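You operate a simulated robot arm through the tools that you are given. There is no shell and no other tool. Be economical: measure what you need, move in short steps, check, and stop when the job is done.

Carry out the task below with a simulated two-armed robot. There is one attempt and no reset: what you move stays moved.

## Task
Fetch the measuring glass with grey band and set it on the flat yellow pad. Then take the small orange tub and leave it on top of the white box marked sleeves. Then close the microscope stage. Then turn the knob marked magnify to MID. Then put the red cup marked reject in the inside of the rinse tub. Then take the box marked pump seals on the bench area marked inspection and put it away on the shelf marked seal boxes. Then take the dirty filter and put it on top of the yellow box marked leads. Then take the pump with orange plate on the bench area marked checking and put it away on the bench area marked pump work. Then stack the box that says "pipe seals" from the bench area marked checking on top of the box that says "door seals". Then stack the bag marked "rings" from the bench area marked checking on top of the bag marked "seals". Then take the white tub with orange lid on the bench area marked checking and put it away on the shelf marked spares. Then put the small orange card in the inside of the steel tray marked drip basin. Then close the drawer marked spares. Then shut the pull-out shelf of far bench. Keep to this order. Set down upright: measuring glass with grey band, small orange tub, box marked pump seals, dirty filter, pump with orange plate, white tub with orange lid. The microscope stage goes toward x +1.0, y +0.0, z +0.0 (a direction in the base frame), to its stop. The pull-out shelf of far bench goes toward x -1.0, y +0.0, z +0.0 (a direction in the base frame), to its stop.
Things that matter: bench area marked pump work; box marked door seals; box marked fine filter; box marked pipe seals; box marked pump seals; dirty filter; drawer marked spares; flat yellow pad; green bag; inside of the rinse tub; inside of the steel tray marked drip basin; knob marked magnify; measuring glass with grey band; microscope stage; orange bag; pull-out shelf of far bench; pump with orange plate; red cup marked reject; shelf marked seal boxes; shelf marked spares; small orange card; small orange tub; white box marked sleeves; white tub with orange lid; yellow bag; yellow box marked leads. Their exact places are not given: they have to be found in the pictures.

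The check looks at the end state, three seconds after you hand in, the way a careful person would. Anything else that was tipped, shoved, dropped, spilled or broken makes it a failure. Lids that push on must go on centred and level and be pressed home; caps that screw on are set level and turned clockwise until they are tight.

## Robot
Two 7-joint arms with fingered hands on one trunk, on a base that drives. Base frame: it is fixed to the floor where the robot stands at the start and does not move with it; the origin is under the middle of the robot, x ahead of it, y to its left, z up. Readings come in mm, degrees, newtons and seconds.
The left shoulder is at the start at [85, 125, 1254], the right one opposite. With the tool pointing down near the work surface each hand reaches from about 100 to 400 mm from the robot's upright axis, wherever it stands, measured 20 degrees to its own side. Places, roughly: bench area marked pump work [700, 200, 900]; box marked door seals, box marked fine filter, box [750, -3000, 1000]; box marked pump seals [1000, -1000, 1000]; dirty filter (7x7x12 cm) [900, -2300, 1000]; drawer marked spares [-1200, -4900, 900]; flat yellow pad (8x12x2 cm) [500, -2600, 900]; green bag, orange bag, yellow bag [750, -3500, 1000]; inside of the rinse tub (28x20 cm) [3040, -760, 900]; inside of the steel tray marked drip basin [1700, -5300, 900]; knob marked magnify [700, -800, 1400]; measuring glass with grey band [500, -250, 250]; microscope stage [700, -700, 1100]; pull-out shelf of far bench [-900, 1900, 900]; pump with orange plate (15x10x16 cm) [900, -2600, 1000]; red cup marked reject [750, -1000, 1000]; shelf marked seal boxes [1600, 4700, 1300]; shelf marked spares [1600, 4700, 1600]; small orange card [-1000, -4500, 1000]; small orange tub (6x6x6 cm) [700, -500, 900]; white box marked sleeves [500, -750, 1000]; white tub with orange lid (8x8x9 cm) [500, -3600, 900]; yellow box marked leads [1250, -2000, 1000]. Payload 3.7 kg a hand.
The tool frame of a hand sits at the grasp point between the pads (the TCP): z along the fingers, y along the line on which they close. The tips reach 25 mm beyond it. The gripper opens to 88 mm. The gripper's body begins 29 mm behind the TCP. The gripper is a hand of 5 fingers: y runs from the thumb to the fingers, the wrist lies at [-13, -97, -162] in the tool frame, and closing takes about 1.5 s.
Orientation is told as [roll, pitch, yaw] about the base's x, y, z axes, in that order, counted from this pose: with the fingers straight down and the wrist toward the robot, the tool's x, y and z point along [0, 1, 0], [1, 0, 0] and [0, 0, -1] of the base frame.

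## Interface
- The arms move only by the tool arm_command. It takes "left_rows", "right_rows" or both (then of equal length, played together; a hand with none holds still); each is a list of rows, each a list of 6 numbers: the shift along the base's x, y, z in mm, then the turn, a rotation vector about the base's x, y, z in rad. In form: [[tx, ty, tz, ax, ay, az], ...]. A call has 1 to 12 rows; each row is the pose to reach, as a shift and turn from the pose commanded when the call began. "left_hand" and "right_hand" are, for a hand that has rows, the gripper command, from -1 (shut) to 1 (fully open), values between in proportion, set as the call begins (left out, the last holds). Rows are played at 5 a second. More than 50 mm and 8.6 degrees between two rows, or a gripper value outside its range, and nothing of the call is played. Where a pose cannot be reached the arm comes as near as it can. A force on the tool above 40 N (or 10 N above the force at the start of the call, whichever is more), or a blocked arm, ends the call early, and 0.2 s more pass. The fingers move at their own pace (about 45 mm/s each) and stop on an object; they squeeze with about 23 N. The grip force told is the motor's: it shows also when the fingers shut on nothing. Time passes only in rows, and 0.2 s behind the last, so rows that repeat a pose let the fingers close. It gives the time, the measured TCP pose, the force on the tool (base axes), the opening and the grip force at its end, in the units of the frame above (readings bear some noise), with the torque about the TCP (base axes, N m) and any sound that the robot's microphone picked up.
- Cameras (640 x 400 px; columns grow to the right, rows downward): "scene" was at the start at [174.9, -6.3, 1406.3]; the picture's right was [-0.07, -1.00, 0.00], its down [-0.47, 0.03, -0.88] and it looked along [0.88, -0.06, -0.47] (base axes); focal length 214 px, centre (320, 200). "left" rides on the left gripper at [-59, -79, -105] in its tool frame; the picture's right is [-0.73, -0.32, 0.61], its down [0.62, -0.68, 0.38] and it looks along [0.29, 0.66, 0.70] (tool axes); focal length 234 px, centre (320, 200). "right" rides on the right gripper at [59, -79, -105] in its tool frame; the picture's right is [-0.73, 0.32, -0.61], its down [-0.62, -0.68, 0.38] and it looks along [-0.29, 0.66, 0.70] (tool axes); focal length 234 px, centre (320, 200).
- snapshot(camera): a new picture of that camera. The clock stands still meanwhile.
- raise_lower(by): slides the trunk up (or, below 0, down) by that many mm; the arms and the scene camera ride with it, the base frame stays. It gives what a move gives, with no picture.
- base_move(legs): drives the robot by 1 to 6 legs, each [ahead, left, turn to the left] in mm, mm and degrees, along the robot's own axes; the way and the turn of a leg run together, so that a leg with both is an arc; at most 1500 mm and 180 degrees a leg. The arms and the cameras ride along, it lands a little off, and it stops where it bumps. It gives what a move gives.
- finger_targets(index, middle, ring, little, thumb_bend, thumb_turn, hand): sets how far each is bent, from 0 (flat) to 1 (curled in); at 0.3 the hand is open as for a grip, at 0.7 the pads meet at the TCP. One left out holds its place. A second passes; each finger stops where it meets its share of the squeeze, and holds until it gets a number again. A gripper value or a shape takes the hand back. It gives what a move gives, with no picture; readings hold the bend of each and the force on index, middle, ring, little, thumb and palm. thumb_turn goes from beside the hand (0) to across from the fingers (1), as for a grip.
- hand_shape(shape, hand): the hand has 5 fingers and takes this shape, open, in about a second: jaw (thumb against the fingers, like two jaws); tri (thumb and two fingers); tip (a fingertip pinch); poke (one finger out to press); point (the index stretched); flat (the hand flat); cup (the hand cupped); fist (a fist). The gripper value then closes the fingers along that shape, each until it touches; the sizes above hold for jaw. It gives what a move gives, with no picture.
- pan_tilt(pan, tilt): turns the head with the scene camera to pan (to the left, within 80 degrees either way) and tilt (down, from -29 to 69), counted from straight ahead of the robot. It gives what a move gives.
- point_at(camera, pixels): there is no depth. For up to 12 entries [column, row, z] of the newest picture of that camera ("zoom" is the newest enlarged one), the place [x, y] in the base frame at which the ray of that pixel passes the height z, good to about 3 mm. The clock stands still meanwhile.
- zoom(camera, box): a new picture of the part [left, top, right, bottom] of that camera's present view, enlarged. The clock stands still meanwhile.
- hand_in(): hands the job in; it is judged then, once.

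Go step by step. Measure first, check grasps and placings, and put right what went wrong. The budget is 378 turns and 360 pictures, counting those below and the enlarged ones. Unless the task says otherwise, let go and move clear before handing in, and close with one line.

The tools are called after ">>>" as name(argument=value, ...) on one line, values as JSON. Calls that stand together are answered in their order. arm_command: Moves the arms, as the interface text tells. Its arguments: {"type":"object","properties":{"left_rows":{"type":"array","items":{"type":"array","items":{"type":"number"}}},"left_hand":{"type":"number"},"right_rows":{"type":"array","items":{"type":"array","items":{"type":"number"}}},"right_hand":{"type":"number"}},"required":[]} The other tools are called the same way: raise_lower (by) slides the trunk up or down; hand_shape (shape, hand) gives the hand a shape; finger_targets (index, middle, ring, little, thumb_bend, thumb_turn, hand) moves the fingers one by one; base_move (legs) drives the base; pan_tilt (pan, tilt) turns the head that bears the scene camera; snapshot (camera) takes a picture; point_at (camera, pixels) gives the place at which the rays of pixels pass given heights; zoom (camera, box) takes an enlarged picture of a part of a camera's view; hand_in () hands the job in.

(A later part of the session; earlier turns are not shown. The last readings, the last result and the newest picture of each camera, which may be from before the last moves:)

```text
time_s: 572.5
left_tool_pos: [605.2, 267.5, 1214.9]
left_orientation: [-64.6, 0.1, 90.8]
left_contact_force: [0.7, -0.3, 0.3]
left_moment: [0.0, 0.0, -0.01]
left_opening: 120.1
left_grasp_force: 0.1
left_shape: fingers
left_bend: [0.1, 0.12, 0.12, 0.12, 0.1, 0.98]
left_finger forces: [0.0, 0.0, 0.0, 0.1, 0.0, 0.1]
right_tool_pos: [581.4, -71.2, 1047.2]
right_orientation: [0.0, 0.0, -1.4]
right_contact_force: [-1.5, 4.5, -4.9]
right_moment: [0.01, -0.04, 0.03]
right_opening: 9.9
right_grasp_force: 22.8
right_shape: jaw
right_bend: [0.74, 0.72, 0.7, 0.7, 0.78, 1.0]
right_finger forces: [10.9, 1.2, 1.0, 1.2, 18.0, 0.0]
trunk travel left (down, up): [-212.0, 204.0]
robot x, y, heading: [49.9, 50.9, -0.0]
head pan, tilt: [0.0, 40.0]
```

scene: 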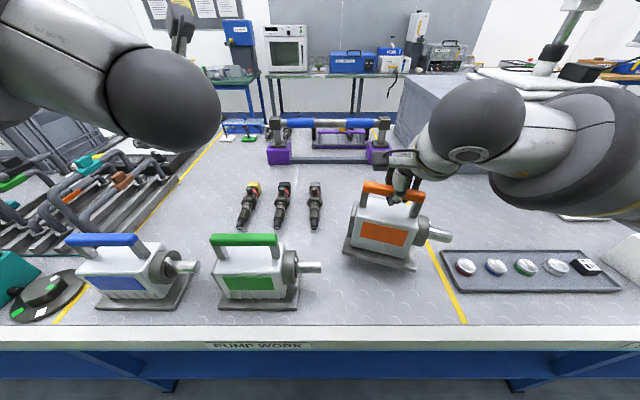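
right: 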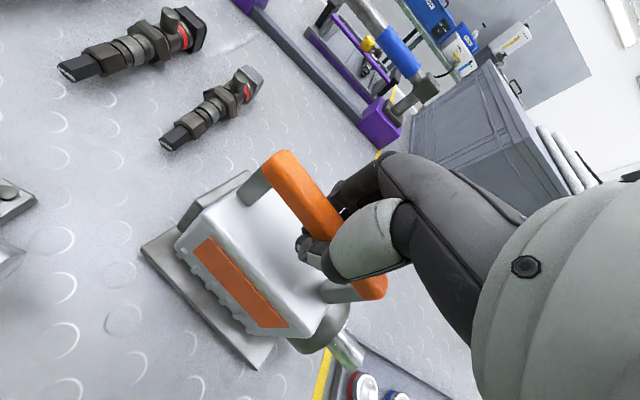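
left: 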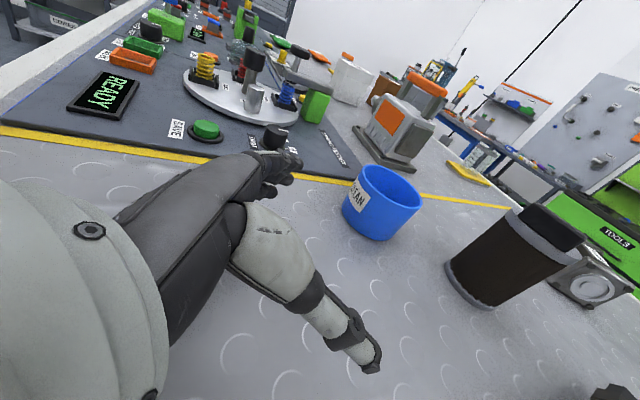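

>>> arm_command(right_rows=[[0, 0, -2, 0, 0, 0], [0, 0, -4, 0, 0, 0], [0, 0, -6, 0, 0, 0]])

>>> snapshot(camera="scene")

```text
time_s: 573.3
left_tool_pos: [604.8, 266.6, 1215.7]
left_orientation: [-64.8, 0.1, 90.6]
left_contact_force: [-0.1, -0.5, -0.5]
left_moment: [-0.01, 0.03, 0.03]
left_opening: 120.0
left_grasp_force: 0.1
left_shape: fingers
left_bend: [0.1, 0.12, 0.12, 0.12, 0.1, 0.98]
left_finger forces: [0.0, 0.0, 0.0, 0.0, 0.0, 0.0]
right_tool_pos: [579.7, -72.2, 1040.7]
right_orientation: [-0.1, 0.1, -1.6]
right_contact_force: [-3.3, 5.1, 0.4]
right_moment: [-0.03, -0.01, 0.01]
right_opening: 9.2
right_grasp_force: 23.2
right_shape: jaw
right_bend: [0.74, 0.72, 0.7, 0.7, 0.81, 1.0]
right_finger forces: [3.5, 0.1, 0.1, 0.8, 14.0, 0.0]
trunk travel left (down, up): [-212.0, 204.0]
robot x, y, heading: [50.9, 49.6, 0.2]
head pan, tilt: [0.0, 40.0]
```

```text
173 pictures are left
```

scene: 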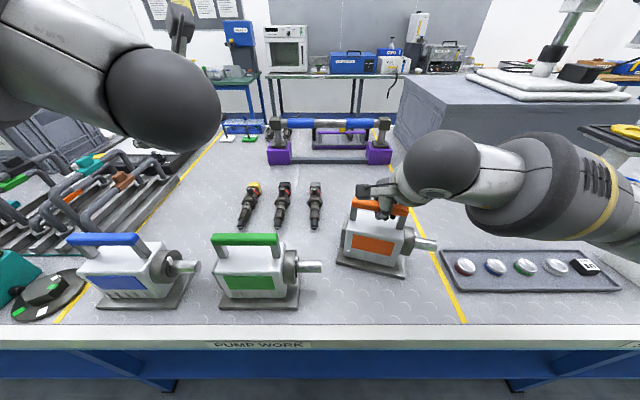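

The pump rests on the bench inside the area. I open and lift away.

>>> arm_command(right_rows=[[0, 0, 0, 0, 0, 0], [0, 0, 0, 0, 0, 0], [0, 0, 0, 0, 0, 0], [0, 0, 0, 0, 0, 0], [0, 0, 0, 0, 0, 0], [0, 0, 0, 0, 0, 0], [0, 0, 0, 0, 0, 0]], right_hand=1)

>>> arm_command(right_rows=[[0, 0, 20, 0, 0, 0], [0, 0, 50, 0, 0, 0], [0, 0, 95, 0, 0, 0], [-20, 0, 140, 0, 0, 0], [-60, 0, 165, 0, 0, 0]])

>>> snapshot(camera="scene")

```text
time_s: 574.9
left_tool_pos: [605.7, 264.6, 1216.2]
left_orientation: [-64.7, 0.0, 90.6]
left_contact_force: [0.8, -0.4, -0.2]
left_moment: [-0.02, -0.01, 0.01]
left_opening: 120.0
left_grasp_force: 0.1
left_shape: fingers
left_bend: [0.1, 0.12, 0.12, 0.12, 0.1, 0.98]
left_finger forces: [0.0, 0.0, 0.0, 0.1, 0.0, 0.0]
right_tool_pos: [579.5, -72.4, 1041.0]
right_orientation: [0.0, 0.2, -1.7]
right_contact_force: [1.1, -0.1, -0.6]
right_moment: [0.02, 0.02, 0.0]
right_opening: 87.6
right_grasp_force: 0.0
right_shape: jaw
right_bend: [0.3, 0.3, 0.3, 0.3, 0.3, 0.98]
right_finger forces: [0.0, 0.1, 0.0, 0.0, 0.0, 0.0]
trunk travel left (down, up): [-212.0, 204.0]
robot x, y, heading: [52.1, 47.2, 0.1]
head pan, tilt: [0.0, 40.0]
```

```text
time_s: 576.1
left_tool_pos: [605.1, 264.7, 1215.4]
left_orientation: [-64.8, 0.2, 90.6]
left_contact_force: [-0.3, -0.5, 0.0]
left_moment: [0.0, 0.02, 0.04]
left_opening: 119.9
left_grasp_force: 0.0
left_shape: fingers
left_bend: [0.1, 0.12, 0.12, 0.12, 0.1, 0.98]
left_finger forces: [0.0, 0.0, 0.0, 0.1, 0.1, 0.0]
right_tool_pos: [519.3, -73.5, 1208.1]
right_orientation: [-0.1, 0.1, -1.6]
right_contact_force: [-0.3, 0.3, -0.2]
right_moment: [-0.01, -0.02, -0.02]
right_opening: 87.7
right_grasp_force: 0.1
right_shape: jaw
right_bend: [0.3, 0.3, 0.3, 0.3, 0.3, 0.98]
right_finger forces: [0.0, 0.0, 0.0, 0.0, 0.0, 0.0]
trunk travel left (down, up): [-212.0, 204.0]
robot x, y, heading: [49.3, 50.9, 0.0]
head pan, tilt: [0.0, 40.0]
```

```text
172 pictures are left
```

scene: 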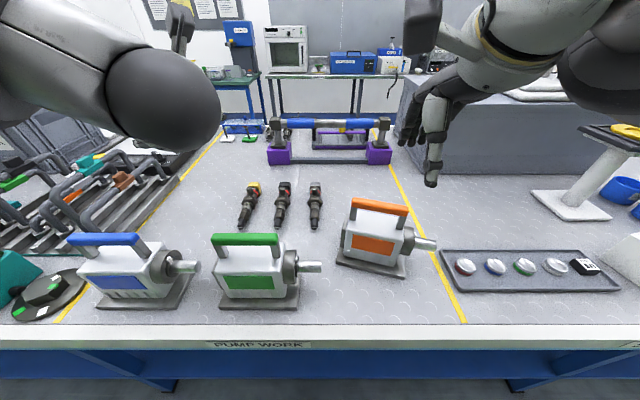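

The pump stands upright in its area. Now back to the checking area for the pipe-seals box.

>>> base_move(legs=[[-400, 0, 0], [0, -1450, 0], [0, -1300, 0], [330, 0, 0]])

>>> pan_tilt(pan=-10, tilt=40)

>>> snapshot(camera="scene")

>>> snapshot(camera="right")

```text
time_s: 604.0
left_tool_pos: [503.1, -2489.0, 1215.5]
left_orientation: [-64.7, 0.1, 90.0]
left_contact_force: [-0.4, -0.6, 0.1]
left_moment: [-0.01, 0.03, -0.02]
left_opening: 120.1
left_grasp_force: 0.0
left_shape: fingers
left_bend: [0.1, 0.12, 0.12, 0.12, 0.1, 0.98]
left_finger forces: [0.0, 0.0, 0.0, 0.1, 0.1, 0.0]
right_tool_pos: [414.5, -2828.0, 1207.6]
right_orientation: [0.0, 0.2, -2.3]
right_contact_force: [0.0, 0.1, 0.0]
right_moment: [0.0, 0.01, -0.02]
right_opening: 87.9
right_grasp_force: 0.0
right_shape: jaw
right_bend: [0.3, 0.3, 0.3, 0.3, 0.3, 0.98]
right_finger forces: [0.1, 0.0, 0.0, 0.0, 0.1, 0.0]
trunk travel left (down, up): [-212.0, 204.0]
robot x, y, heading: [-49.1, -2702.9, -0.6]
head pan, tilt: [0.0, 40.0]
```

```text
time_s: 604.7
left_tool_pos: [502.5, -2489.6, 1215.4]
left_orientation: [-64.7, 0.0, 90.1]
left_contact_force: [-0.1, -0.3, -0.6]
left_moment: [0.02, 0.02, 0.01]
left_opening: 120.2
left_grasp_force: 0.1
left_shape: fingers
left_bend: [0.1, 0.12, 0.12, 0.12, 0.1, 0.98]
left_finger forces: [0.0, 0.0, 0.1, 0.0, 0.0, 0.1]
right_tool_pos: [413.7, -2827.8, 1207.1]
right_orientation: [0.0, 0.1, -2.3]
right_contact_force: [-0.9, -0.7, 0.2]
right_moment: [0.01, 0.0, 0.01]
right_opening: 87.8
right_grasp_force: 0.0
right_shape: jaw
right_bend: [0.3, 0.3, 0.3, 0.3, 0.3, 0.98]
right_finger forces: [0.1, 0.0, 0.0, 0.0, 0.0, 0.0]
trunk travel left (down, up): [-212.0, 204.0]
robot x, y, heading: [-51.6, -2702.0, -0.6]
head pan, tilt: [-10.0, 40.0]
```

```text
171 pictures are left
```

scene: 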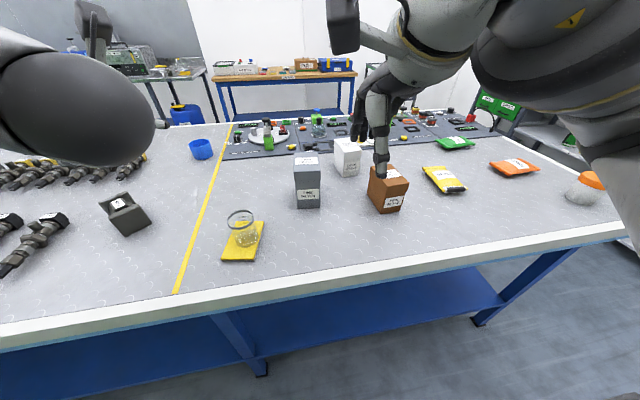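

```text
170 pictures are left
```

right: 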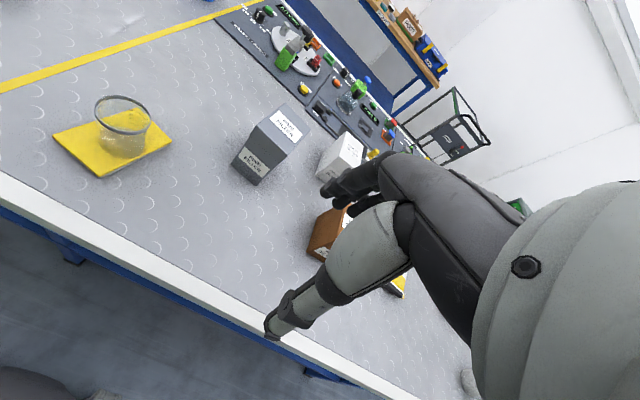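

>>> zoom(camera="scene", box=[280, 120, 440, 220])

>>> zoom(camera="right", box=[220, 90, 412, 280])

```text
4.00 times, centred on (360, 170) of scene
```

zoom: 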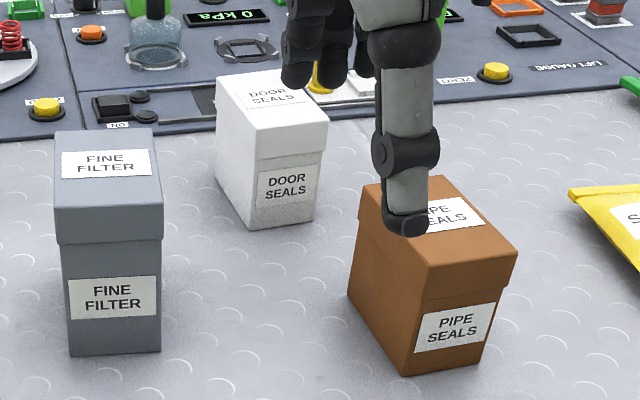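

```text
2.11 times, centred on (316, 185) of right
```

zoom: 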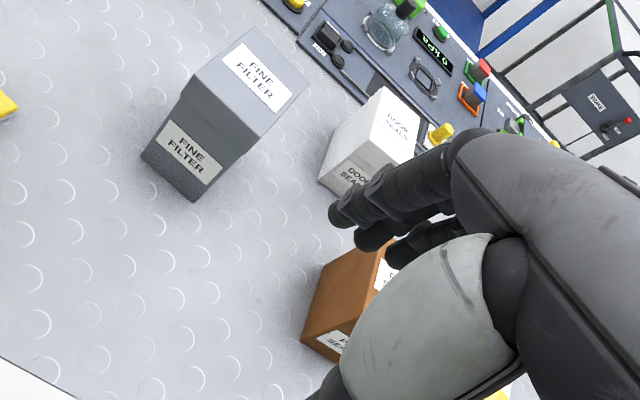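

>>> point_at(camera="zoom", pixels=[[191, 201, 900]])

>>> point_at(camera="scene", pixels=[[380.7, 214, 900], [400, 210.5, 900], [371, 165.5, 1000], [390, 164, 1000], [409.5, 181.5, 1000], [387.5, 187, 1000], [342.5, 176.5, 900], [358, 174.5, 900], [334.2, 138.5, 1000], [362, 150.5, 1000], [345.5, 153.5, 1000], [345.5, 153.5, 990]])

```text
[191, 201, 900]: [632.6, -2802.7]
```

```text
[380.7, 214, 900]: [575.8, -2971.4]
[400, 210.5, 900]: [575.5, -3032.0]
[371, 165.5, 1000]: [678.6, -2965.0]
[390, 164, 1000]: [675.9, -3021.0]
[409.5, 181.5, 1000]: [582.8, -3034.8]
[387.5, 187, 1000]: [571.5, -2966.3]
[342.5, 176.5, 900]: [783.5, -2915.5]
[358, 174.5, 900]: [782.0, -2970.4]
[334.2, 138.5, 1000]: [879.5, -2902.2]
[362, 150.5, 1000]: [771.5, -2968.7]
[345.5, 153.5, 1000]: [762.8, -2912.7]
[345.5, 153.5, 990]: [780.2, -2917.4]
```

The brown box's centre is about [627, -2997], top z 1000; the white DOOR SEALS box is at about [827, -2937], top z ≈990. I orient the right hand: closing along y, tilted forward 25°.

>>> arm_command(right_rows=[[5, 0, 0, 0, 0, -0.145], [10, 0, 0, 0, 0, -0.29], [15, 0, 0, 0, 0, -0.435], [20, 0, 0, 0, 0, -0.58], [25, 0, 0, 0, 0, -0.725], [30, 0, 0, 0, 0, -0.87], [35, 0, 0, 0, 0, -1.015], [40, 0, 0, 0, 0, -1.16], [45, 0, 0, 0, 0, -1.305], [50, 0, 0, 0, 0, -1.45], [55, 0, 0, 0, 0, -1.55]])

>>> arm_command(right_rows=[[0, -30, 0, 0, -0.145, 0], [0, -60, 0, 0, -0.29, 0], [0, -90, 0, 0, -0.436, 0]])

>>> finger_targets(hand="right", index=0.12, middle=0.15, ring=0.15, little=0.15, thumb_bend=0.12)

>>> base_move(legs=[[0, -50, 0.6], [150, 0, 0]])

>>> snapshot(camera="right")

>>> snapshot(camera="scene")

```text
time_s: 607.1
left_tool_pos: [503.7, -2490.0, 1215.7]
left_orientation: [-64.7, 0.1, 90.0]
left_contact_force: [-0.6, -0.3, 0.0]
left_moment: [-0.02, -0.03, 0.0]
left_opening: 120.1
left_grasp_force: 0.0
left_shape: fingers
left_bend: [0.1, 0.12, 0.12, 0.12, 0.1, 0.98]
left_finger forces: [0.0, 0.1, 0.0, 0.0, 0.0, 0.0]
right_tool_pos: [470.3, -2829.1, 1207.2]
right_orientation: [0.1, 0.0, -91.3]
right_contact_force: [0.1, 0.7, 1.0]
right_moment: [-0.01, -0.04, -0.02]
right_opening: 87.9
right_grasp_force: 0.0
right_shape: jaw
right_bend: [0.3, 0.3, 0.3, 0.3, 0.3, 0.98]
right_finger forces: [0.0, 0.0, 0.0, 0.0, 0.0, 0.0]
trunk travel left (down, up): [-212.0, 204.0]
robot x, y, heading: [-51.6, -2701.7, -0.8]
head pan, tilt: [-10.0, 40.0]
```

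```text
time_s: 607.9
left_tool_pos: [503.8, -2490.7, 1216.5]
left_orientation: [-64.7, 0.0, 90.0]
left_contact_force: [0.2, -0.2, -0.2]
left_moment: [0.01, 0.03, 0.02]
left_opening: 120.4
left_grasp_force: 0.0
left_shape: fingers
left_bend: [0.1, 0.12, 0.12, 0.12, 0.1, 0.98]
left_finger forces: [0.1, 0.0, 0.1, 0.1, 0.0, 0.1]
right_tool_pos: [468.6, -2919.3, 1207.5]
right_orientation: [25.2, 0.7, -90.8]
right_contact_force: [-0.3, -0.3, -0.2]
right_moment: [0.03, 0.0, 0.01]
right_opening: 87.8
right_grasp_force: 0.0
right_shape: jaw
right_bend: [0.3, 0.3, 0.3, 0.3, 0.3, 0.98]
right_finger forces: [0.1, 0.0, 0.0, 0.0, 0.0, 0.0]
trunk travel left (down, up): [-212.0, 204.0]
robot x, y, heading: [-52.5, -2699.9, -0.5]
head pan, tilt: [-10.0, 40.0]
```

```text
time_s: 608.9
left_tool_pos: [503.2, -2490.0, 1216.6]
left_orientation: [-64.8, 0.1, 90.1]
left_contact_force: [0.2, -1.1, 0.1]
left_moment: [0.01, -0.02, 0.02]
left_opening: 119.9
left_grasp_force: 0.0
left_shape: fingers
left_bend: [0.1, 0.12, 0.12, 0.12, 0.1, 0.98]
left_finger forces: [0.1, 0.0, 0.1, 0.1, 0.1, 0.0]
right_tool_pos: [468.8, -2918.2, 1207.0]
right_orientation: [25.0, 0.6, -90.9]
right_contact_force: [-0.2, 0.1, 0.3]
right_moment: [0.04, -0.03, -0.03]
right_opening: 117.0
right_grasp_force: 0.0
right_shape: fingers
right_bend: [0.12, 0.15, 0.15, 0.15, 0.12, 0.98]
right_finger forces: [0.0, 0.0, 0.0, 0.0, 0.0, 0.1]
trunk travel left (down, up): [-212.0, 204.0]
robot x, y, heading: [-48.8, -2699.2, -0.6]
head pan, tilt: [-10.0, 40.0]
```

```text
time_s: 611.0
left_tool_pos: [649.3, -2534.4, 1216.3]
left_orientation: [-64.7, 0.1, 90.6]
left_contact_force: [0.2, -1.0, -0.5]
left_moment: [0.03, 0.01, 0.0]
left_opening: 119.8
left_grasp_force: 0.0
left_shape: fingers
left_bend: [0.1, 0.12, 0.12, 0.12, 0.1, 0.98]
left_finger forces: [0.0, 0.1, 0.1, 0.0, 0.1, 0.1]
right_tool_pos: [621.1, -2963.1, 1207.1]
right_orientation: [25.0, 0.6, -90.2]
right_contact_force: [0.2, 0.4, -0.2]
right_moment: [-0.01, -0.01, -0.01]
right_opening: 117.3
right_grasp_force: 0.1
right_shape: fingers
right_bend: [0.12, 0.15, 0.15, 0.15, 0.12, 0.98]
right_finger forces: [0.1, 0.0, 0.0, 0.0, 0.1, 0.1]
trunk travel left (down, up): [-212.0, 204.0]
robot x, y, heading: [100.1, -2748.2, -0.2]
head pan, tilt: [-10.0, 40.0]
```

```text
167 pictures are left
```

right: 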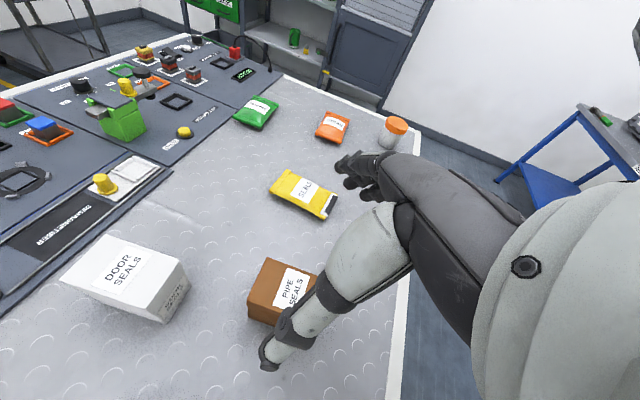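

```text
166 pictures are left
```

scene: 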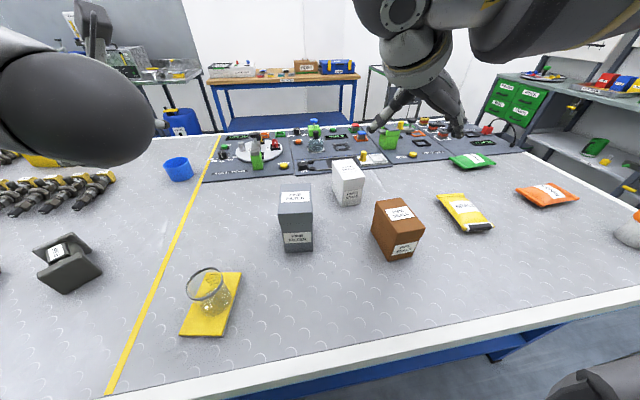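

>>> zoom(camera="scene", box=[320, 150, 448, 270])

>>> zoom(camera="right", box=[50, 220, 340, 340])

```text
3.33 times, centred on (384, 210) of scene
```

zoom: 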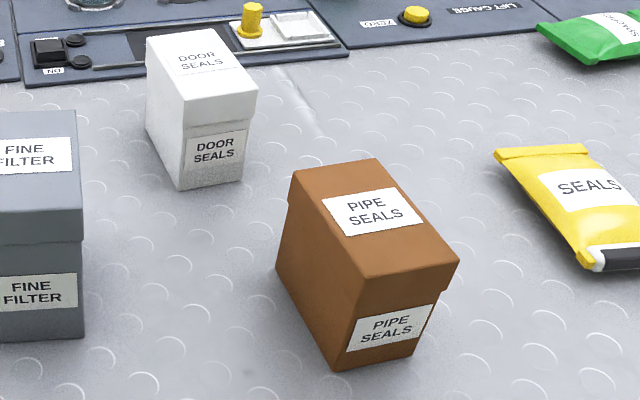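

```text
2.21 times, centred on (195, 280) of right
```

zoom: 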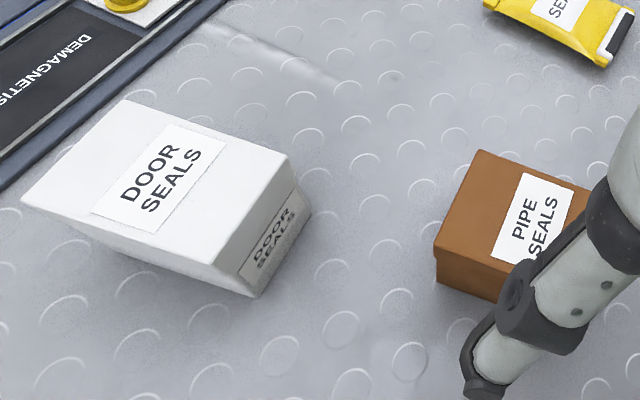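

>>> point_at(camera="right", pixels=[[59.3, 280, 990], [106.8, 234.8, 990], [181.4, 261, 990], [146.1, 308, 990], [267.4, 257.4, 1000], [247, 300.4, 1000], [181.4, 261, 1000], [146.1, 308, 1000]])

>>> point_at(camera="scene", pixels=[[331.5, 161.4, 990], [354.2, 159, 990], [365, 177, 990], [341.4, 181.5, 990], [342, 206, 900], [360, 203.4, 900], [375.6, 201, 1000], [401.4, 197.4, 1000], [425.4, 228.6, 1000], [394.5, 234, 1000], [388, 260.5, 900], [412.5, 255.6, 900]])

```text
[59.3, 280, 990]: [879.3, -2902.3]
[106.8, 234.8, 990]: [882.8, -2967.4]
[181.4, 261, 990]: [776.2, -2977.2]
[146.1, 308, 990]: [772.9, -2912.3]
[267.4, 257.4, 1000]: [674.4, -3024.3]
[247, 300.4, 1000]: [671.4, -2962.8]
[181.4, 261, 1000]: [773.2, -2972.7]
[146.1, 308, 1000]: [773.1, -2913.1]
```

```text
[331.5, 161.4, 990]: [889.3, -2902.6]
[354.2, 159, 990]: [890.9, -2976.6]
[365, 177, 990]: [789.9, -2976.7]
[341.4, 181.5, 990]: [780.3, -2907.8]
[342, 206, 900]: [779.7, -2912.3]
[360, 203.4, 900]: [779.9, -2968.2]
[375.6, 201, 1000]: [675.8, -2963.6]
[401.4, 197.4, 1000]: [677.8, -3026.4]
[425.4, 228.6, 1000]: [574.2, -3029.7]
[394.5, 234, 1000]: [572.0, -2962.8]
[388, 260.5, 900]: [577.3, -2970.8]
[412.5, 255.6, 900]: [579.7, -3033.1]
```

Brown box: centre [624, -2996], top 1000, square to the axes. White box: centre [826, -2940], top ≈1000. I go down on the brown box.

>>> arm_command(right_rows=[[-5, -10, -45, 0, 0, 0], [-10, -22, -90, 0, 0, 0], [-17, -33, -130, 0, 0, 0], [-17, -33, -165, 0, 0, 0]])

>>> snapshot(camera="right")

```text
time_s: 612.0
left_tool_pos: [651.0, -2534.5, 1215.4]
left_orientation: [-64.5, 0.0, 90.7]
left_contact_force: [0.5, -0.1, -0.9]
left_moment: [0.01, 0.01, 0.0]
left_opening: 120.3
left_grasp_force: 0.0
left_shape: fingers
left_bend: [0.1, 0.12, 0.12, 0.12, 0.1, 0.98]
left_finger forces: [0.0, 0.0, 0.1, 0.1, 0.0, 0.1]
right_tool_pos: [603.7, -2997.4, 1042.2]
right_orientation: [25.1, 0.6, -90.4]
right_contact_force: [0.0, 0.4, -0.8]
right_moment: [0.03, -0.01, 0.04]
right_opening: 117.2
right_grasp_force: 0.1
right_shape: fingers
right_bend: [0.12, 0.15, 0.15, 0.15, 0.12, 0.98]
right_finger forces: [0.0, 0.0, 0.0, 0.0, 0.1, 0.1]
trunk travel left (down, up): [-212.0, 204.0]
robot x, y, heading: [95.2, -2752.1, -0.3]
head pan, tilt: [-10.0, 40.0]
```

```text
163 pictures are left
```

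right: 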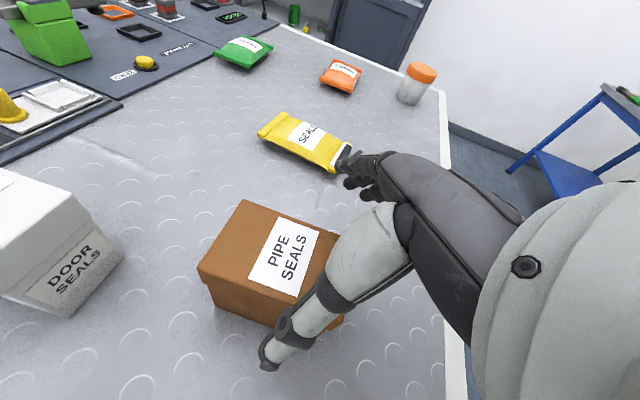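

>>> point_at(camera="right", pixels=[[345, 160, 910], [327, 172, 910], [258, 130, 910], [272, 113, 910], [245, 201, 1000], [340, 232, 1000], [198, 267, 1000]])

>>> arm_command(right_rows=[[0, 0, -25, 0, 0, 0], [0, 0, -50, 0, 0, 0], [0, 0, -64, 0, 0, 0]])

>>> snapshot(camera="right")

```text
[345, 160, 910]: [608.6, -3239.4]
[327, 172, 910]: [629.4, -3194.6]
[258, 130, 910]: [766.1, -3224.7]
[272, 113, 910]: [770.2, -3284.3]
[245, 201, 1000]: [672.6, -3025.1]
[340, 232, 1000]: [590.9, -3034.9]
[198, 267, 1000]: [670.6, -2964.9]
```

```text
time_s: 612.8
left_tool_pos: [649.7, -2535.0, 1215.8]
left_orientation: [-64.7, 0.1, 90.7]
left_contact_force: [0.1, 0.0, -1.1]
left_moment: [0.0, 0.01, 0.01]
left_opening: 120.4
left_grasp_force: 0.0
left_shape: fingers
left_bend: [0.1, 0.12, 0.12, 0.12, 0.1, 0.98]
left_finger forces: [0.0, 0.0, 0.1, 0.0, 0.1, 0.0]
right_tool_pos: [602.6, -2996.4, 978.4]
right_orientation: [25.1, 0.6, -90.2]
right_contact_force: [-0.9, 1.3, -0.2]
right_moment: [-0.04, 0.02, 0.02]
right_opening: 117.2
right_grasp_force: 0.0
right_shape: fingers
right_bend: [0.12, 0.15, 0.15, 0.15, 0.12, 0.98]
right_finger forces: [0.0, 0.0, 0.0, 0.0, 0.0, 0.0]
trunk travel left (down, up): [-212.0, 204.0]
robot x, y, heading: [100.4, -2754.3, -0.1]
head pan, tilt: [-10.0, 40.0]
```

```text
162 pictures are left
```

right: 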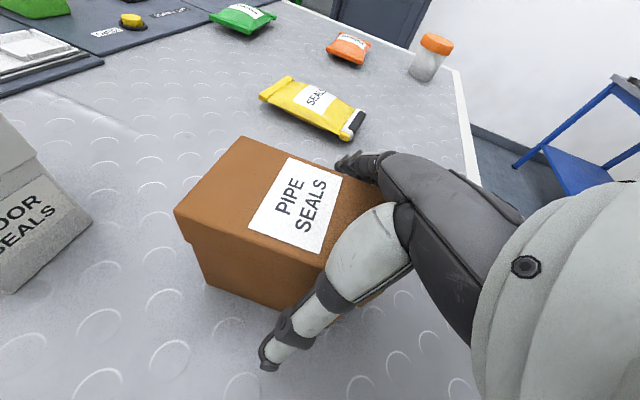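

No contact; the box lies between thumb and fingers. I close and lift.

>>> arm_command(right_rows=[[0, 0, 0, 0, 0, 0], [0, 0, 0, 0, 0, 0], [0, 0, 0, 0, 0, 0], [0, 0, 0, 0, 0, 0], [0, 0, 0, 0, 0, 0], [0, 0, 0, 0, 0, 0], [0, 0, 0, 0, 0, 0], [0, 0, 0, 0, 0, 0]], right_hand=-1)

>>> arm_command(right_rows=[[0, 0, 15, 0, 0, 0], [0, 0, 50, 0, 0, 0], [0, 0, 95, 0, 0, 0], [0, 0, 140, 0, 0, 0]])

>>> snapshot(camera="right")

>>> snapshot(camera="scene")

```text
time_s: 614.6
left_tool_pos: [648.8, -2535.1, 1215.8]
left_orientation: [-64.7, 0.1, 90.6]
left_contact_force: [0.2, 0.2, -0.6]
left_moment: [-0.02, -0.01, 0.02]
left_opening: 120.1
left_grasp_force: 0.1
left_shape: fingers
left_bend: [0.1, 0.12, 0.12, 0.12, 0.1, 0.98]
left_finger forces: [0.1, 0.0, 0.0, 0.0, 0.1, 0.1]
right_tool_pos: [602.9, -2996.4, 977.9]
right_orientation: [25.1, 0.7, -90.3]
right_contact_force: [1.4, -4.1, 7.4]
right_moment: [-0.29, 0.08, 0.04]
right_opening: 60.2
right_grasp_force: 23.1
right_shape: jaw
right_bend: [0.28, 0.39, 0.34, 0.45, 0.55, 0.99]
right_finger forces: [16.7, 10.5, 2.8, 0.7, 27.1, 0.0]
trunk travel left (down, up): [-212.0, 204.0]
robot x, y, heading: [95.6, -2751.2, 0.1]
head pan, tilt: [-10.0, 40.0]
```

```text
time_s: 615.6
left_tool_pos: [648.1, -2535.0, 1216.8]
left_orientation: [-64.7, 0.1, 90.6]
left_contact_force: [-0.4, 0.0, -0.2]
left_moment: [0.0, 0.02, 0.02]
left_opening: 120.2
left_grasp_force: 0.0
left_shape: fingers
left_bend: [0.1, 0.12, 0.12, 0.12, 0.1, 0.98]
left_finger forces: [0.0, 0.1, 0.0, 0.0, 0.1, 0.0]
right_tool_pos: [601.5, -2996.1, 1118.7]
right_orientation: [25.0, 0.6, -90.3]
right_contact_force: [-0.3, 0.2, -1.6]
right_moment: [-0.01, 0.01, 0.01]
right_opening: 59.6
right_grasp_force: 23.3
right_shape: jaw
right_bend: [0.28, 0.4, 0.35, 0.43, 0.55, 0.99]
right_finger forces: [14.1, 9.0, 2.6, 1.0, 27.8, 0.0]
trunk travel left (down, up): [-212.0, 204.0]
robot x, y, heading: [98.0, -2748.4, 0.0]
head pan, tilt: [-10.0, 40.0]
```

```text
161 pictures are left
```

right: 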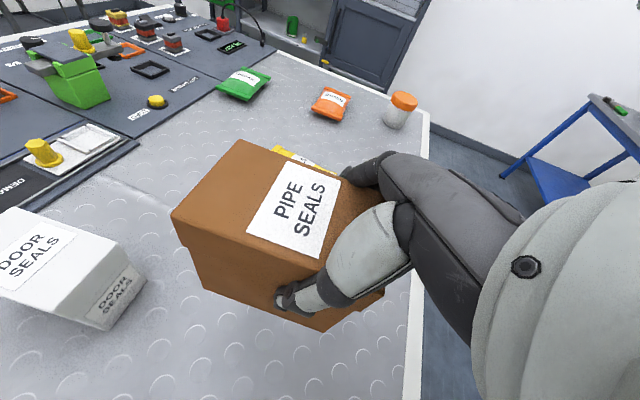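

```text
160 pictures are left
```

scene: 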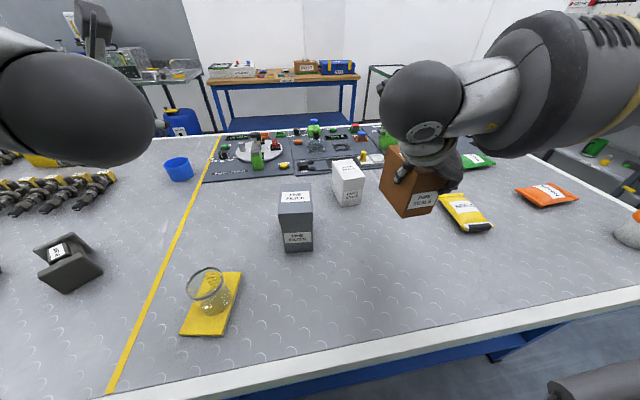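

>>> arm_command(right_rows=[[45, 12, 0, 0, 0, 0.02], [90, 24, 0, 0, 0, 0.04], [135, 37, 0, 0, 0, 0.06], [175, 48, 0, 0, 0, 0.08], [203, 56, 0, 0, 0, 0.085]])

>>> snapshot(camera="right")

>>> zoom(camera="scene", box=[280, 110, 440, 230])

```text
time_s: 616.8
left_tool_pos: [650.1, -2533.3, 1216.2]
left_orientation: [-64.8, 0.1, 90.6]
left_contact_force: [0.4, -0.3, -0.3]
left_moment: [-0.03, 0.0, 0.04]
left_opening: 120.0
left_grasp_force: 0.2
left_shape: fingers
left_bend: [0.1, 0.12, 0.12, 0.12, 0.1, 0.98]
left_finger forces: [0.1, 0.0, 0.0, 0.1, 0.0, 0.1]
right_tool_pos: [806.5, -2940.7, 1117.9]
right_orientation: [25.0, 0.6, -85.4]
right_contact_force: [0.3, -0.4, -1.5]
right_moment: [-0.02, 0.05, 0.02]
right_opening: 59.5
right_grasp_force: 23.4
right_shape: jaw
right_bend: [0.28, 0.4, 0.35, 0.43, 0.55, 0.99]
right_finger forces: [14.2, 8.9, 2.6, 0.8, 27.6, 0.0]
trunk travel left (down, up): [-212.0, 204.0]
robot x, y, heading: [98.3, -2749.6, -0.2]
head pan, tilt: [-10.0, 40.0]
```

```text
159 pictures are left
```

right: 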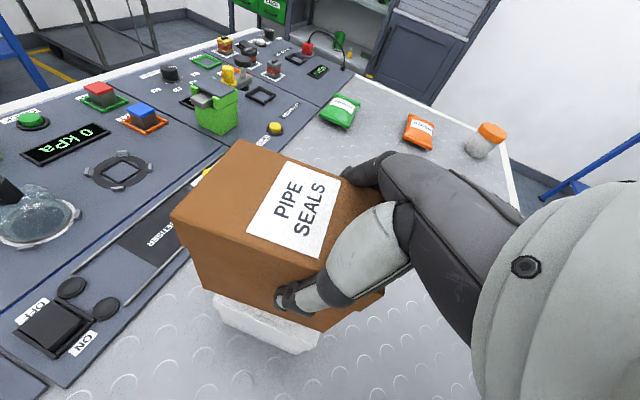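

```text
3.33 times, centred on (360, 170) of scene
```

zoom: 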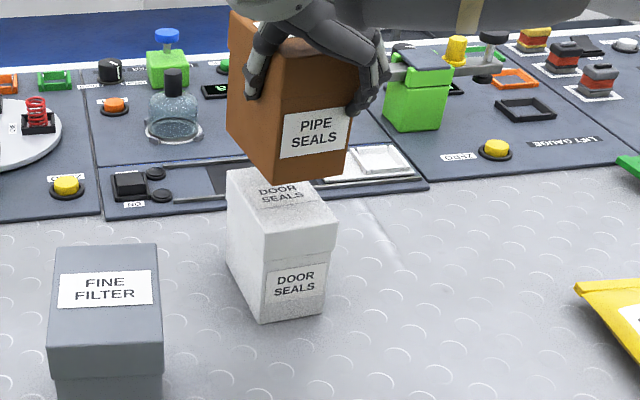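

>>> point_at(camera="scene", pixels=[[345, 164.6, 1040], [369, 161, 1040], [342.6, 180.5, 1000], [365.1, 178.4, 1000], [342, 205.5, 900], [332, 153.5, 1040], [332, 161, 1000]])

```text
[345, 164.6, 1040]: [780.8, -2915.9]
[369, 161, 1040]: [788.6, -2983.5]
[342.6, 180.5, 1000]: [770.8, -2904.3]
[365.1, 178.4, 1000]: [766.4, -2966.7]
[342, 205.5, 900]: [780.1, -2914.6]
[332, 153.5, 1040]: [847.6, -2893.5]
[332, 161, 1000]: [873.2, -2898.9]
```

>>> arm_command(right_rows=[[-12, 10, -10, 0, 0, 0], [-12, 10, -25, 0, 0, 0], [-12, 10, -34, 0, 0, 0]])

>>> zoom(camera="scene", box=[280, 110, 440, 230])

>>> snapshot(camera="right")

```text
time_s: 617.6
left_tool_pos: [650.2, -2534.9, 1216.4]
left_orientation: [-64.8, 0.0, 90.6]
left_contact_force: [0.3, -0.3, -0.3]
left_moment: [0.03, -0.03, -0.01]
left_opening: 120.2
left_grasp_force: 0.0
left_shape: fingers
left_bend: [0.1, 0.12, 0.12, 0.12, 0.1, 0.98]
left_finger forces: [0.0, 0.0, 0.0, 0.0, 0.0, 0.1]
right_tool_pos: [794.5, -2929.4, 1083.3]
right_orientation: [25.0, 0.6, -85.4]
right_contact_force: [0.7, -0.2, -0.8]
right_moment: [0.0, 0.07, 0.02]
right_opening: 59.6
right_grasp_force: 23.0
right_shape: jaw
right_bend: [0.28, 0.4, 0.35, 0.43, 0.55, 0.99]
right_finger forces: [14.1, 8.9, 2.5, 0.9, 27.6, 0.0]
trunk travel left (down, up): [-212.0, 204.0]
robot x, y, heading: [95.6, -2753.5, 0.3]
head pan, tilt: [-10.0, 40.0]
```

```text
3.33 times, centred on (360, 170) of scene
```

zoom: 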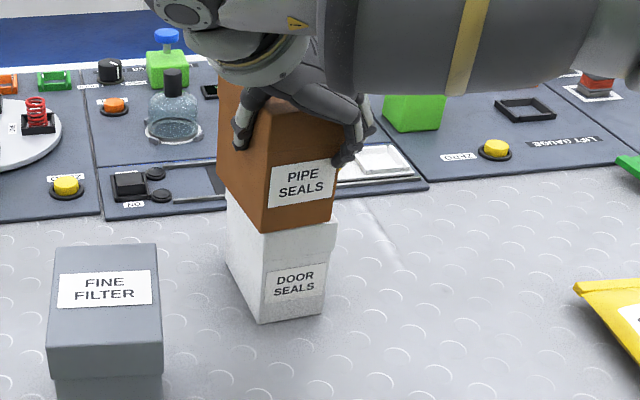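

```text
156 pictures are left
```

right: 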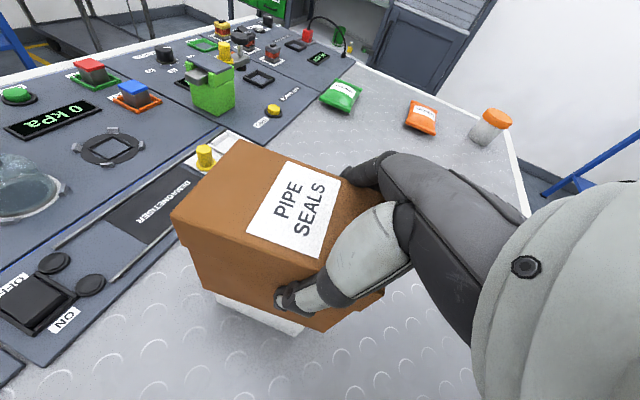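

>>> arm_command(right_rows=[[0, 0, -2, 0, 0, 0], [0, 0, -4, 0, 0, 0], [0, 0, -6, 0, 0, 0], [0, 0, -8, 0, 0, 0]])

```text
time_s: 618.6
left_tool_pos: [648.9, -2533.4, 1216.3]
left_orientation: [-64.8, 0.1, 90.7]
left_contact_force: [0.4, -0.3, 0.0]
left_moment: [0.01, 0.04, 0.01]
left_opening: 120.1
left_grasp_force: 0.1
left_shape: fingers
left_bend: [0.1, 0.12, 0.12, 0.12, 0.1, 0.98]
left_finger forces: [0.0, 0.0, 0.0, 0.0, 0.0, 0.1]
right_tool_pos: [793.2, -2930.0, 1077.6]
right_orientation: [25.4, 0.6, -85.4]
right_contact_force: [0.5, 1.2, 7.2]
right_moment: [-0.26, 0.12, 0.03]
right_opening: 59.2
right_grasp_force: 23.2
right_shape: jaw
right_bend: [0.28, 0.4, 0.35, 0.43, 0.55, 0.99]
right_finger forces: [14.7, 9.8, 3.0, 0.9, 29.5, 0.0]
trunk travel left (down, up): [-212.0, 204.0]
robot x, y, heading: [94.2, -2752.4, -0.3]
head pan, tilt: [-10.0, 40.0]
```

The boxes touch (7 N). I release wide and rise.

>>> finger_targets(hand="right", index=0.12, middle=0.15, ring=0.15, little=0.15, thumb_bend=0.12)

>>> arm_command(right_rows=[[0, 0, 20, 0, 0, 0], [-8, 0, 45, 0, 0, 0], [-25, 0, 85, 0, 0, 0], [-55, 0, 120, 0, 0, 0]])

>>> snapshot(camera="right")

>>> snapshot(camera="scene")

```text
time_s: 619.6
left_tool_pos: [650.7, -2534.3, 1215.7]
left_orientation: [-64.7, 0.1, 90.5]
left_contact_force: [0.3, -0.6, -0.1]
left_moment: [0.01, 0.0, -0.04]
left_opening: 120.1
left_grasp_force: 0.1
left_shape: fingers
left_bend: [0.1, 0.12, 0.12, 0.12, 0.1, 0.98]
left_finger forces: [0.1, 0.0, 0.0, 0.0, 0.0, 0.0]
right_tool_pos: [794.2, -2930.7, 1074.6]
right_orientation: [25.1, 0.6, -85.4]
right_contact_force: [0.3, -0.1, 0.3]
right_moment: [0.01, -0.01, 0.02]
right_opening: 117.1
right_grasp_force: 0.1
right_shape: fingers
right_bend: [0.12, 0.15, 0.15, 0.15, 0.12, 1.0]
right_finger forces: [0.0, 0.1, 0.0, 0.0, 0.0, 0.1]
trunk travel left (down, up): [-212.0, 204.0]
robot x, y, heading: [96.5, -2747.7, 0.1]
head pan, tilt: [-10.0, 40.0]
```

```text
time_s: 620.6
left_tool_pos: [646.6, -2533.2, 1217.8]
left_orientation: [-65.0, 0.1, 90.6]
left_contact_force: [-0.5, -0.2, 0.1]
left_moment: [0.01, 0.01, -0.01]
left_opening: 120.3
left_grasp_force: 0.0
left_shape: fingers
left_bend: [0.1, 0.12, 0.12, 0.12, 0.1, 0.98]
left_finger forces: [0.0, 0.0, 0.0, 0.0, 0.0, 0.0]
right_tool_pos: [735.3, -2929.5, 1198.9]
right_orientation: [25.1, 0.5, -85.4]
right_contact_force: [-0.6, 0.4, 0.7]
right_moment: [-0.01, -0.05, -0.03]
right_opening: 117.2
right_grasp_force: 0.0
right_shape: fingers
right_bend: [0.12, 0.15, 0.15, 0.15, 0.12, 1.0]
right_finger forces: [0.0, 0.0, 0.0, 0.0, 0.0, 0.1]
trunk travel left (down, up): [-212.0, 204.0]
robot x, y, heading: [91.1, -2752.1, 0.2]
head pan, tilt: [-10.0, 40.0]
```

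```text
155 pictures are left
```

right: 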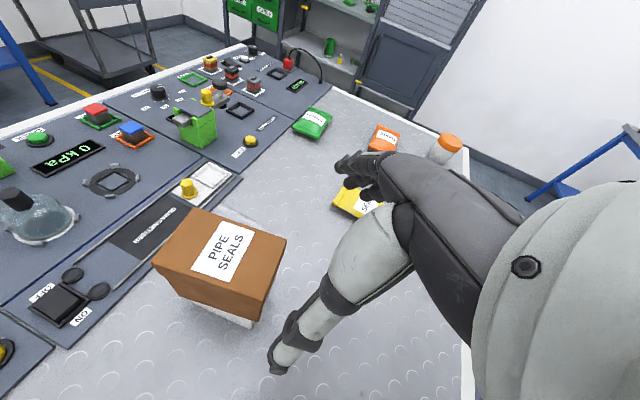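

```text
154 pictures are left
```

scene: 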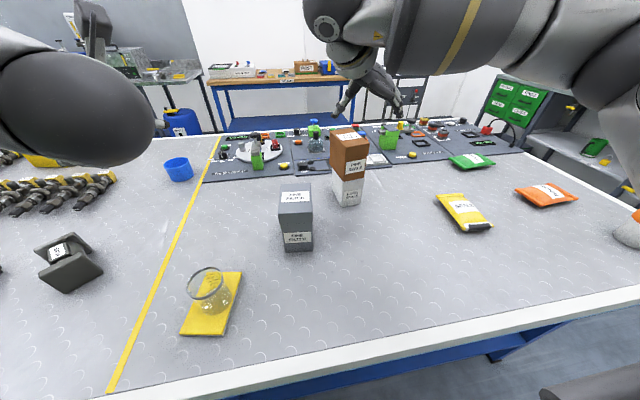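

Stacked neatly. Now the bags: I read their labels.

>>> base_move(legs=[[-120, -330, 0]])

>>> pan_tilt(pan=-10, tilt=45)

>>> snapshot(camera="scene")

>>> zoom(camera="scene", box=[320, 110, 540, 230])

```text
time_s: 624.1
left_tool_pos: [529.4, -2867.6, 1216.4]
left_orientation: [-64.7, 0.2, 90.5]
left_contact_force: [0.0, -0.3, 0.1]
left_moment: [0.01, -0.02, 0.0]
left_opening: 120.1
left_grasp_force: 0.1
left_shape: fingers
left_bend: [0.1, 0.12, 0.12, 0.12, 0.1, 0.98]
left_finger forces: [0.1, 0.0, 0.1, 0.0, 0.1, 0.0]
right_tool_pos: [618.3, -3262.5, 1195.5]
right_orientation: [25.1, 0.6, -85.5]
right_contact_force: [-1.3, 0.3, 0.2]
right_moment: [0.0, -0.03, 0.02]
right_opening: 117.0
right_grasp_force: 0.1
right_shape: fingers
right_bend: [0.12, 0.15, 0.15, 0.15, 0.12, 1.0]
right_finger forces: [0.1, 0.0, 0.0, 0.0, 0.0, 0.0]
trunk travel left (down, up): [-212.0, 204.0]
robot x, y, heading: [-24.7, -3080.4, -0.1]
head pan, tilt: [-10.0, 40.0]
```

```text
time_s: 624.8
left_tool_pos: [529.7, -2867.1, 1215.2]
left_orientation: [-64.7, 0.1, 90.5]
left_contact_force: [1.0, 0.8, 0.7]
left_moment: [0.02, -0.02, -0.02]
left_opening: 120.2
left_grasp_force: 0.1
left_shape: fingers
left_bend: [0.1, 0.12, 0.12, 0.12, 0.1, 0.98]
left_finger forces: [0.0, 0.1, 0.0, 0.1, 0.0, 0.0]
right_tool_pos: [619.0, -3262.1, 1195.6]
right_orientation: [25.0, 0.5, -85.5]
right_contact_force: [0.6, 0.5, -0.2]
right_moment: [0.02, -0.04, -0.01]
right_opening: 117.4
right_grasp_force: 0.1
right_shape: fingers
right_bend: [0.12, 0.15, 0.15, 0.15, 0.12, 1.0]
right_finger forces: [0.0, 0.0, 0.0, 0.0, 0.0, 0.0]
trunk travel left (down, up): [-212.0, 204.0]
robot x, y, heading: [-22.2, -3080.8, -0.0]
head pan, tilt: [-10.0, 45.0]
```

```text
153 pictures are left
```

scene: 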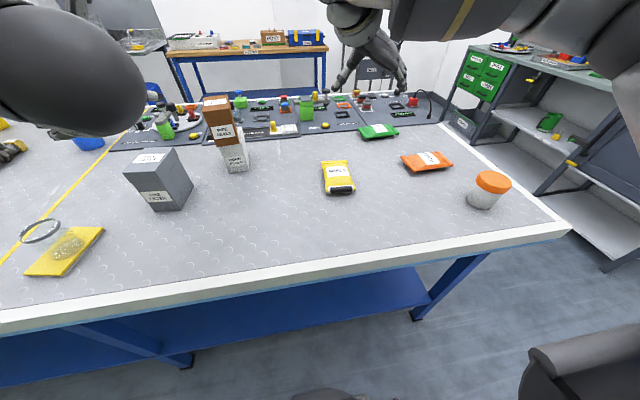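

```text
2.91 times, centred on (430, 170) of scene
```

zoom: 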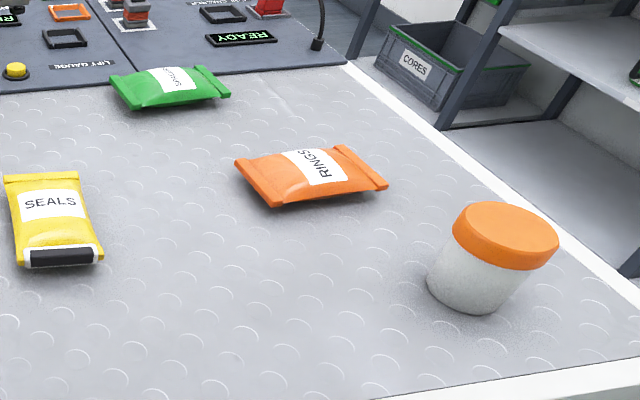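

RINGS is the orange bag, SEALS the yellow. I measure both.

>>> point_at(camera="zoom", pixels=[[238, 162, 910], [278, 205, 910], [388, 185, 910], [345, 147, 910], [312, 175, 930], [6, 178, 910], [77, 173, 910], [104, 260, 910], [28, 267, 910], [53, 215, 930], [470, 305, 900], [505, 235, 985]])

>>> zoom(camera="scene", box=[310, 130, 470, 210])

>>> snapshot(camera="right")

```text
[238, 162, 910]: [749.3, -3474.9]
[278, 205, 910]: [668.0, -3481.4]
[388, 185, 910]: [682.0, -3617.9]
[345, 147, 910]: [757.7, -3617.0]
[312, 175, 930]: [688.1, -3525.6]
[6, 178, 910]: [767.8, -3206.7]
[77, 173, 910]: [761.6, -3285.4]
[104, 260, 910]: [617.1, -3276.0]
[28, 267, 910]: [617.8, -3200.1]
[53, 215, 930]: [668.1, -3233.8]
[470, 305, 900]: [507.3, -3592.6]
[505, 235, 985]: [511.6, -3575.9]
```

```text
4.00 times, centred on (390, 170) of scene
```

zoom: 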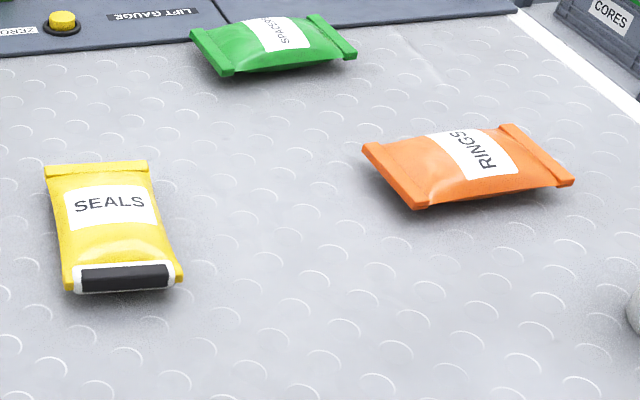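

```text
150 pictures are left
```

right: 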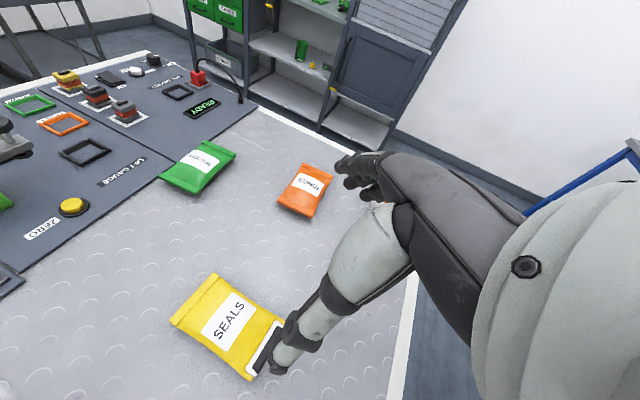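

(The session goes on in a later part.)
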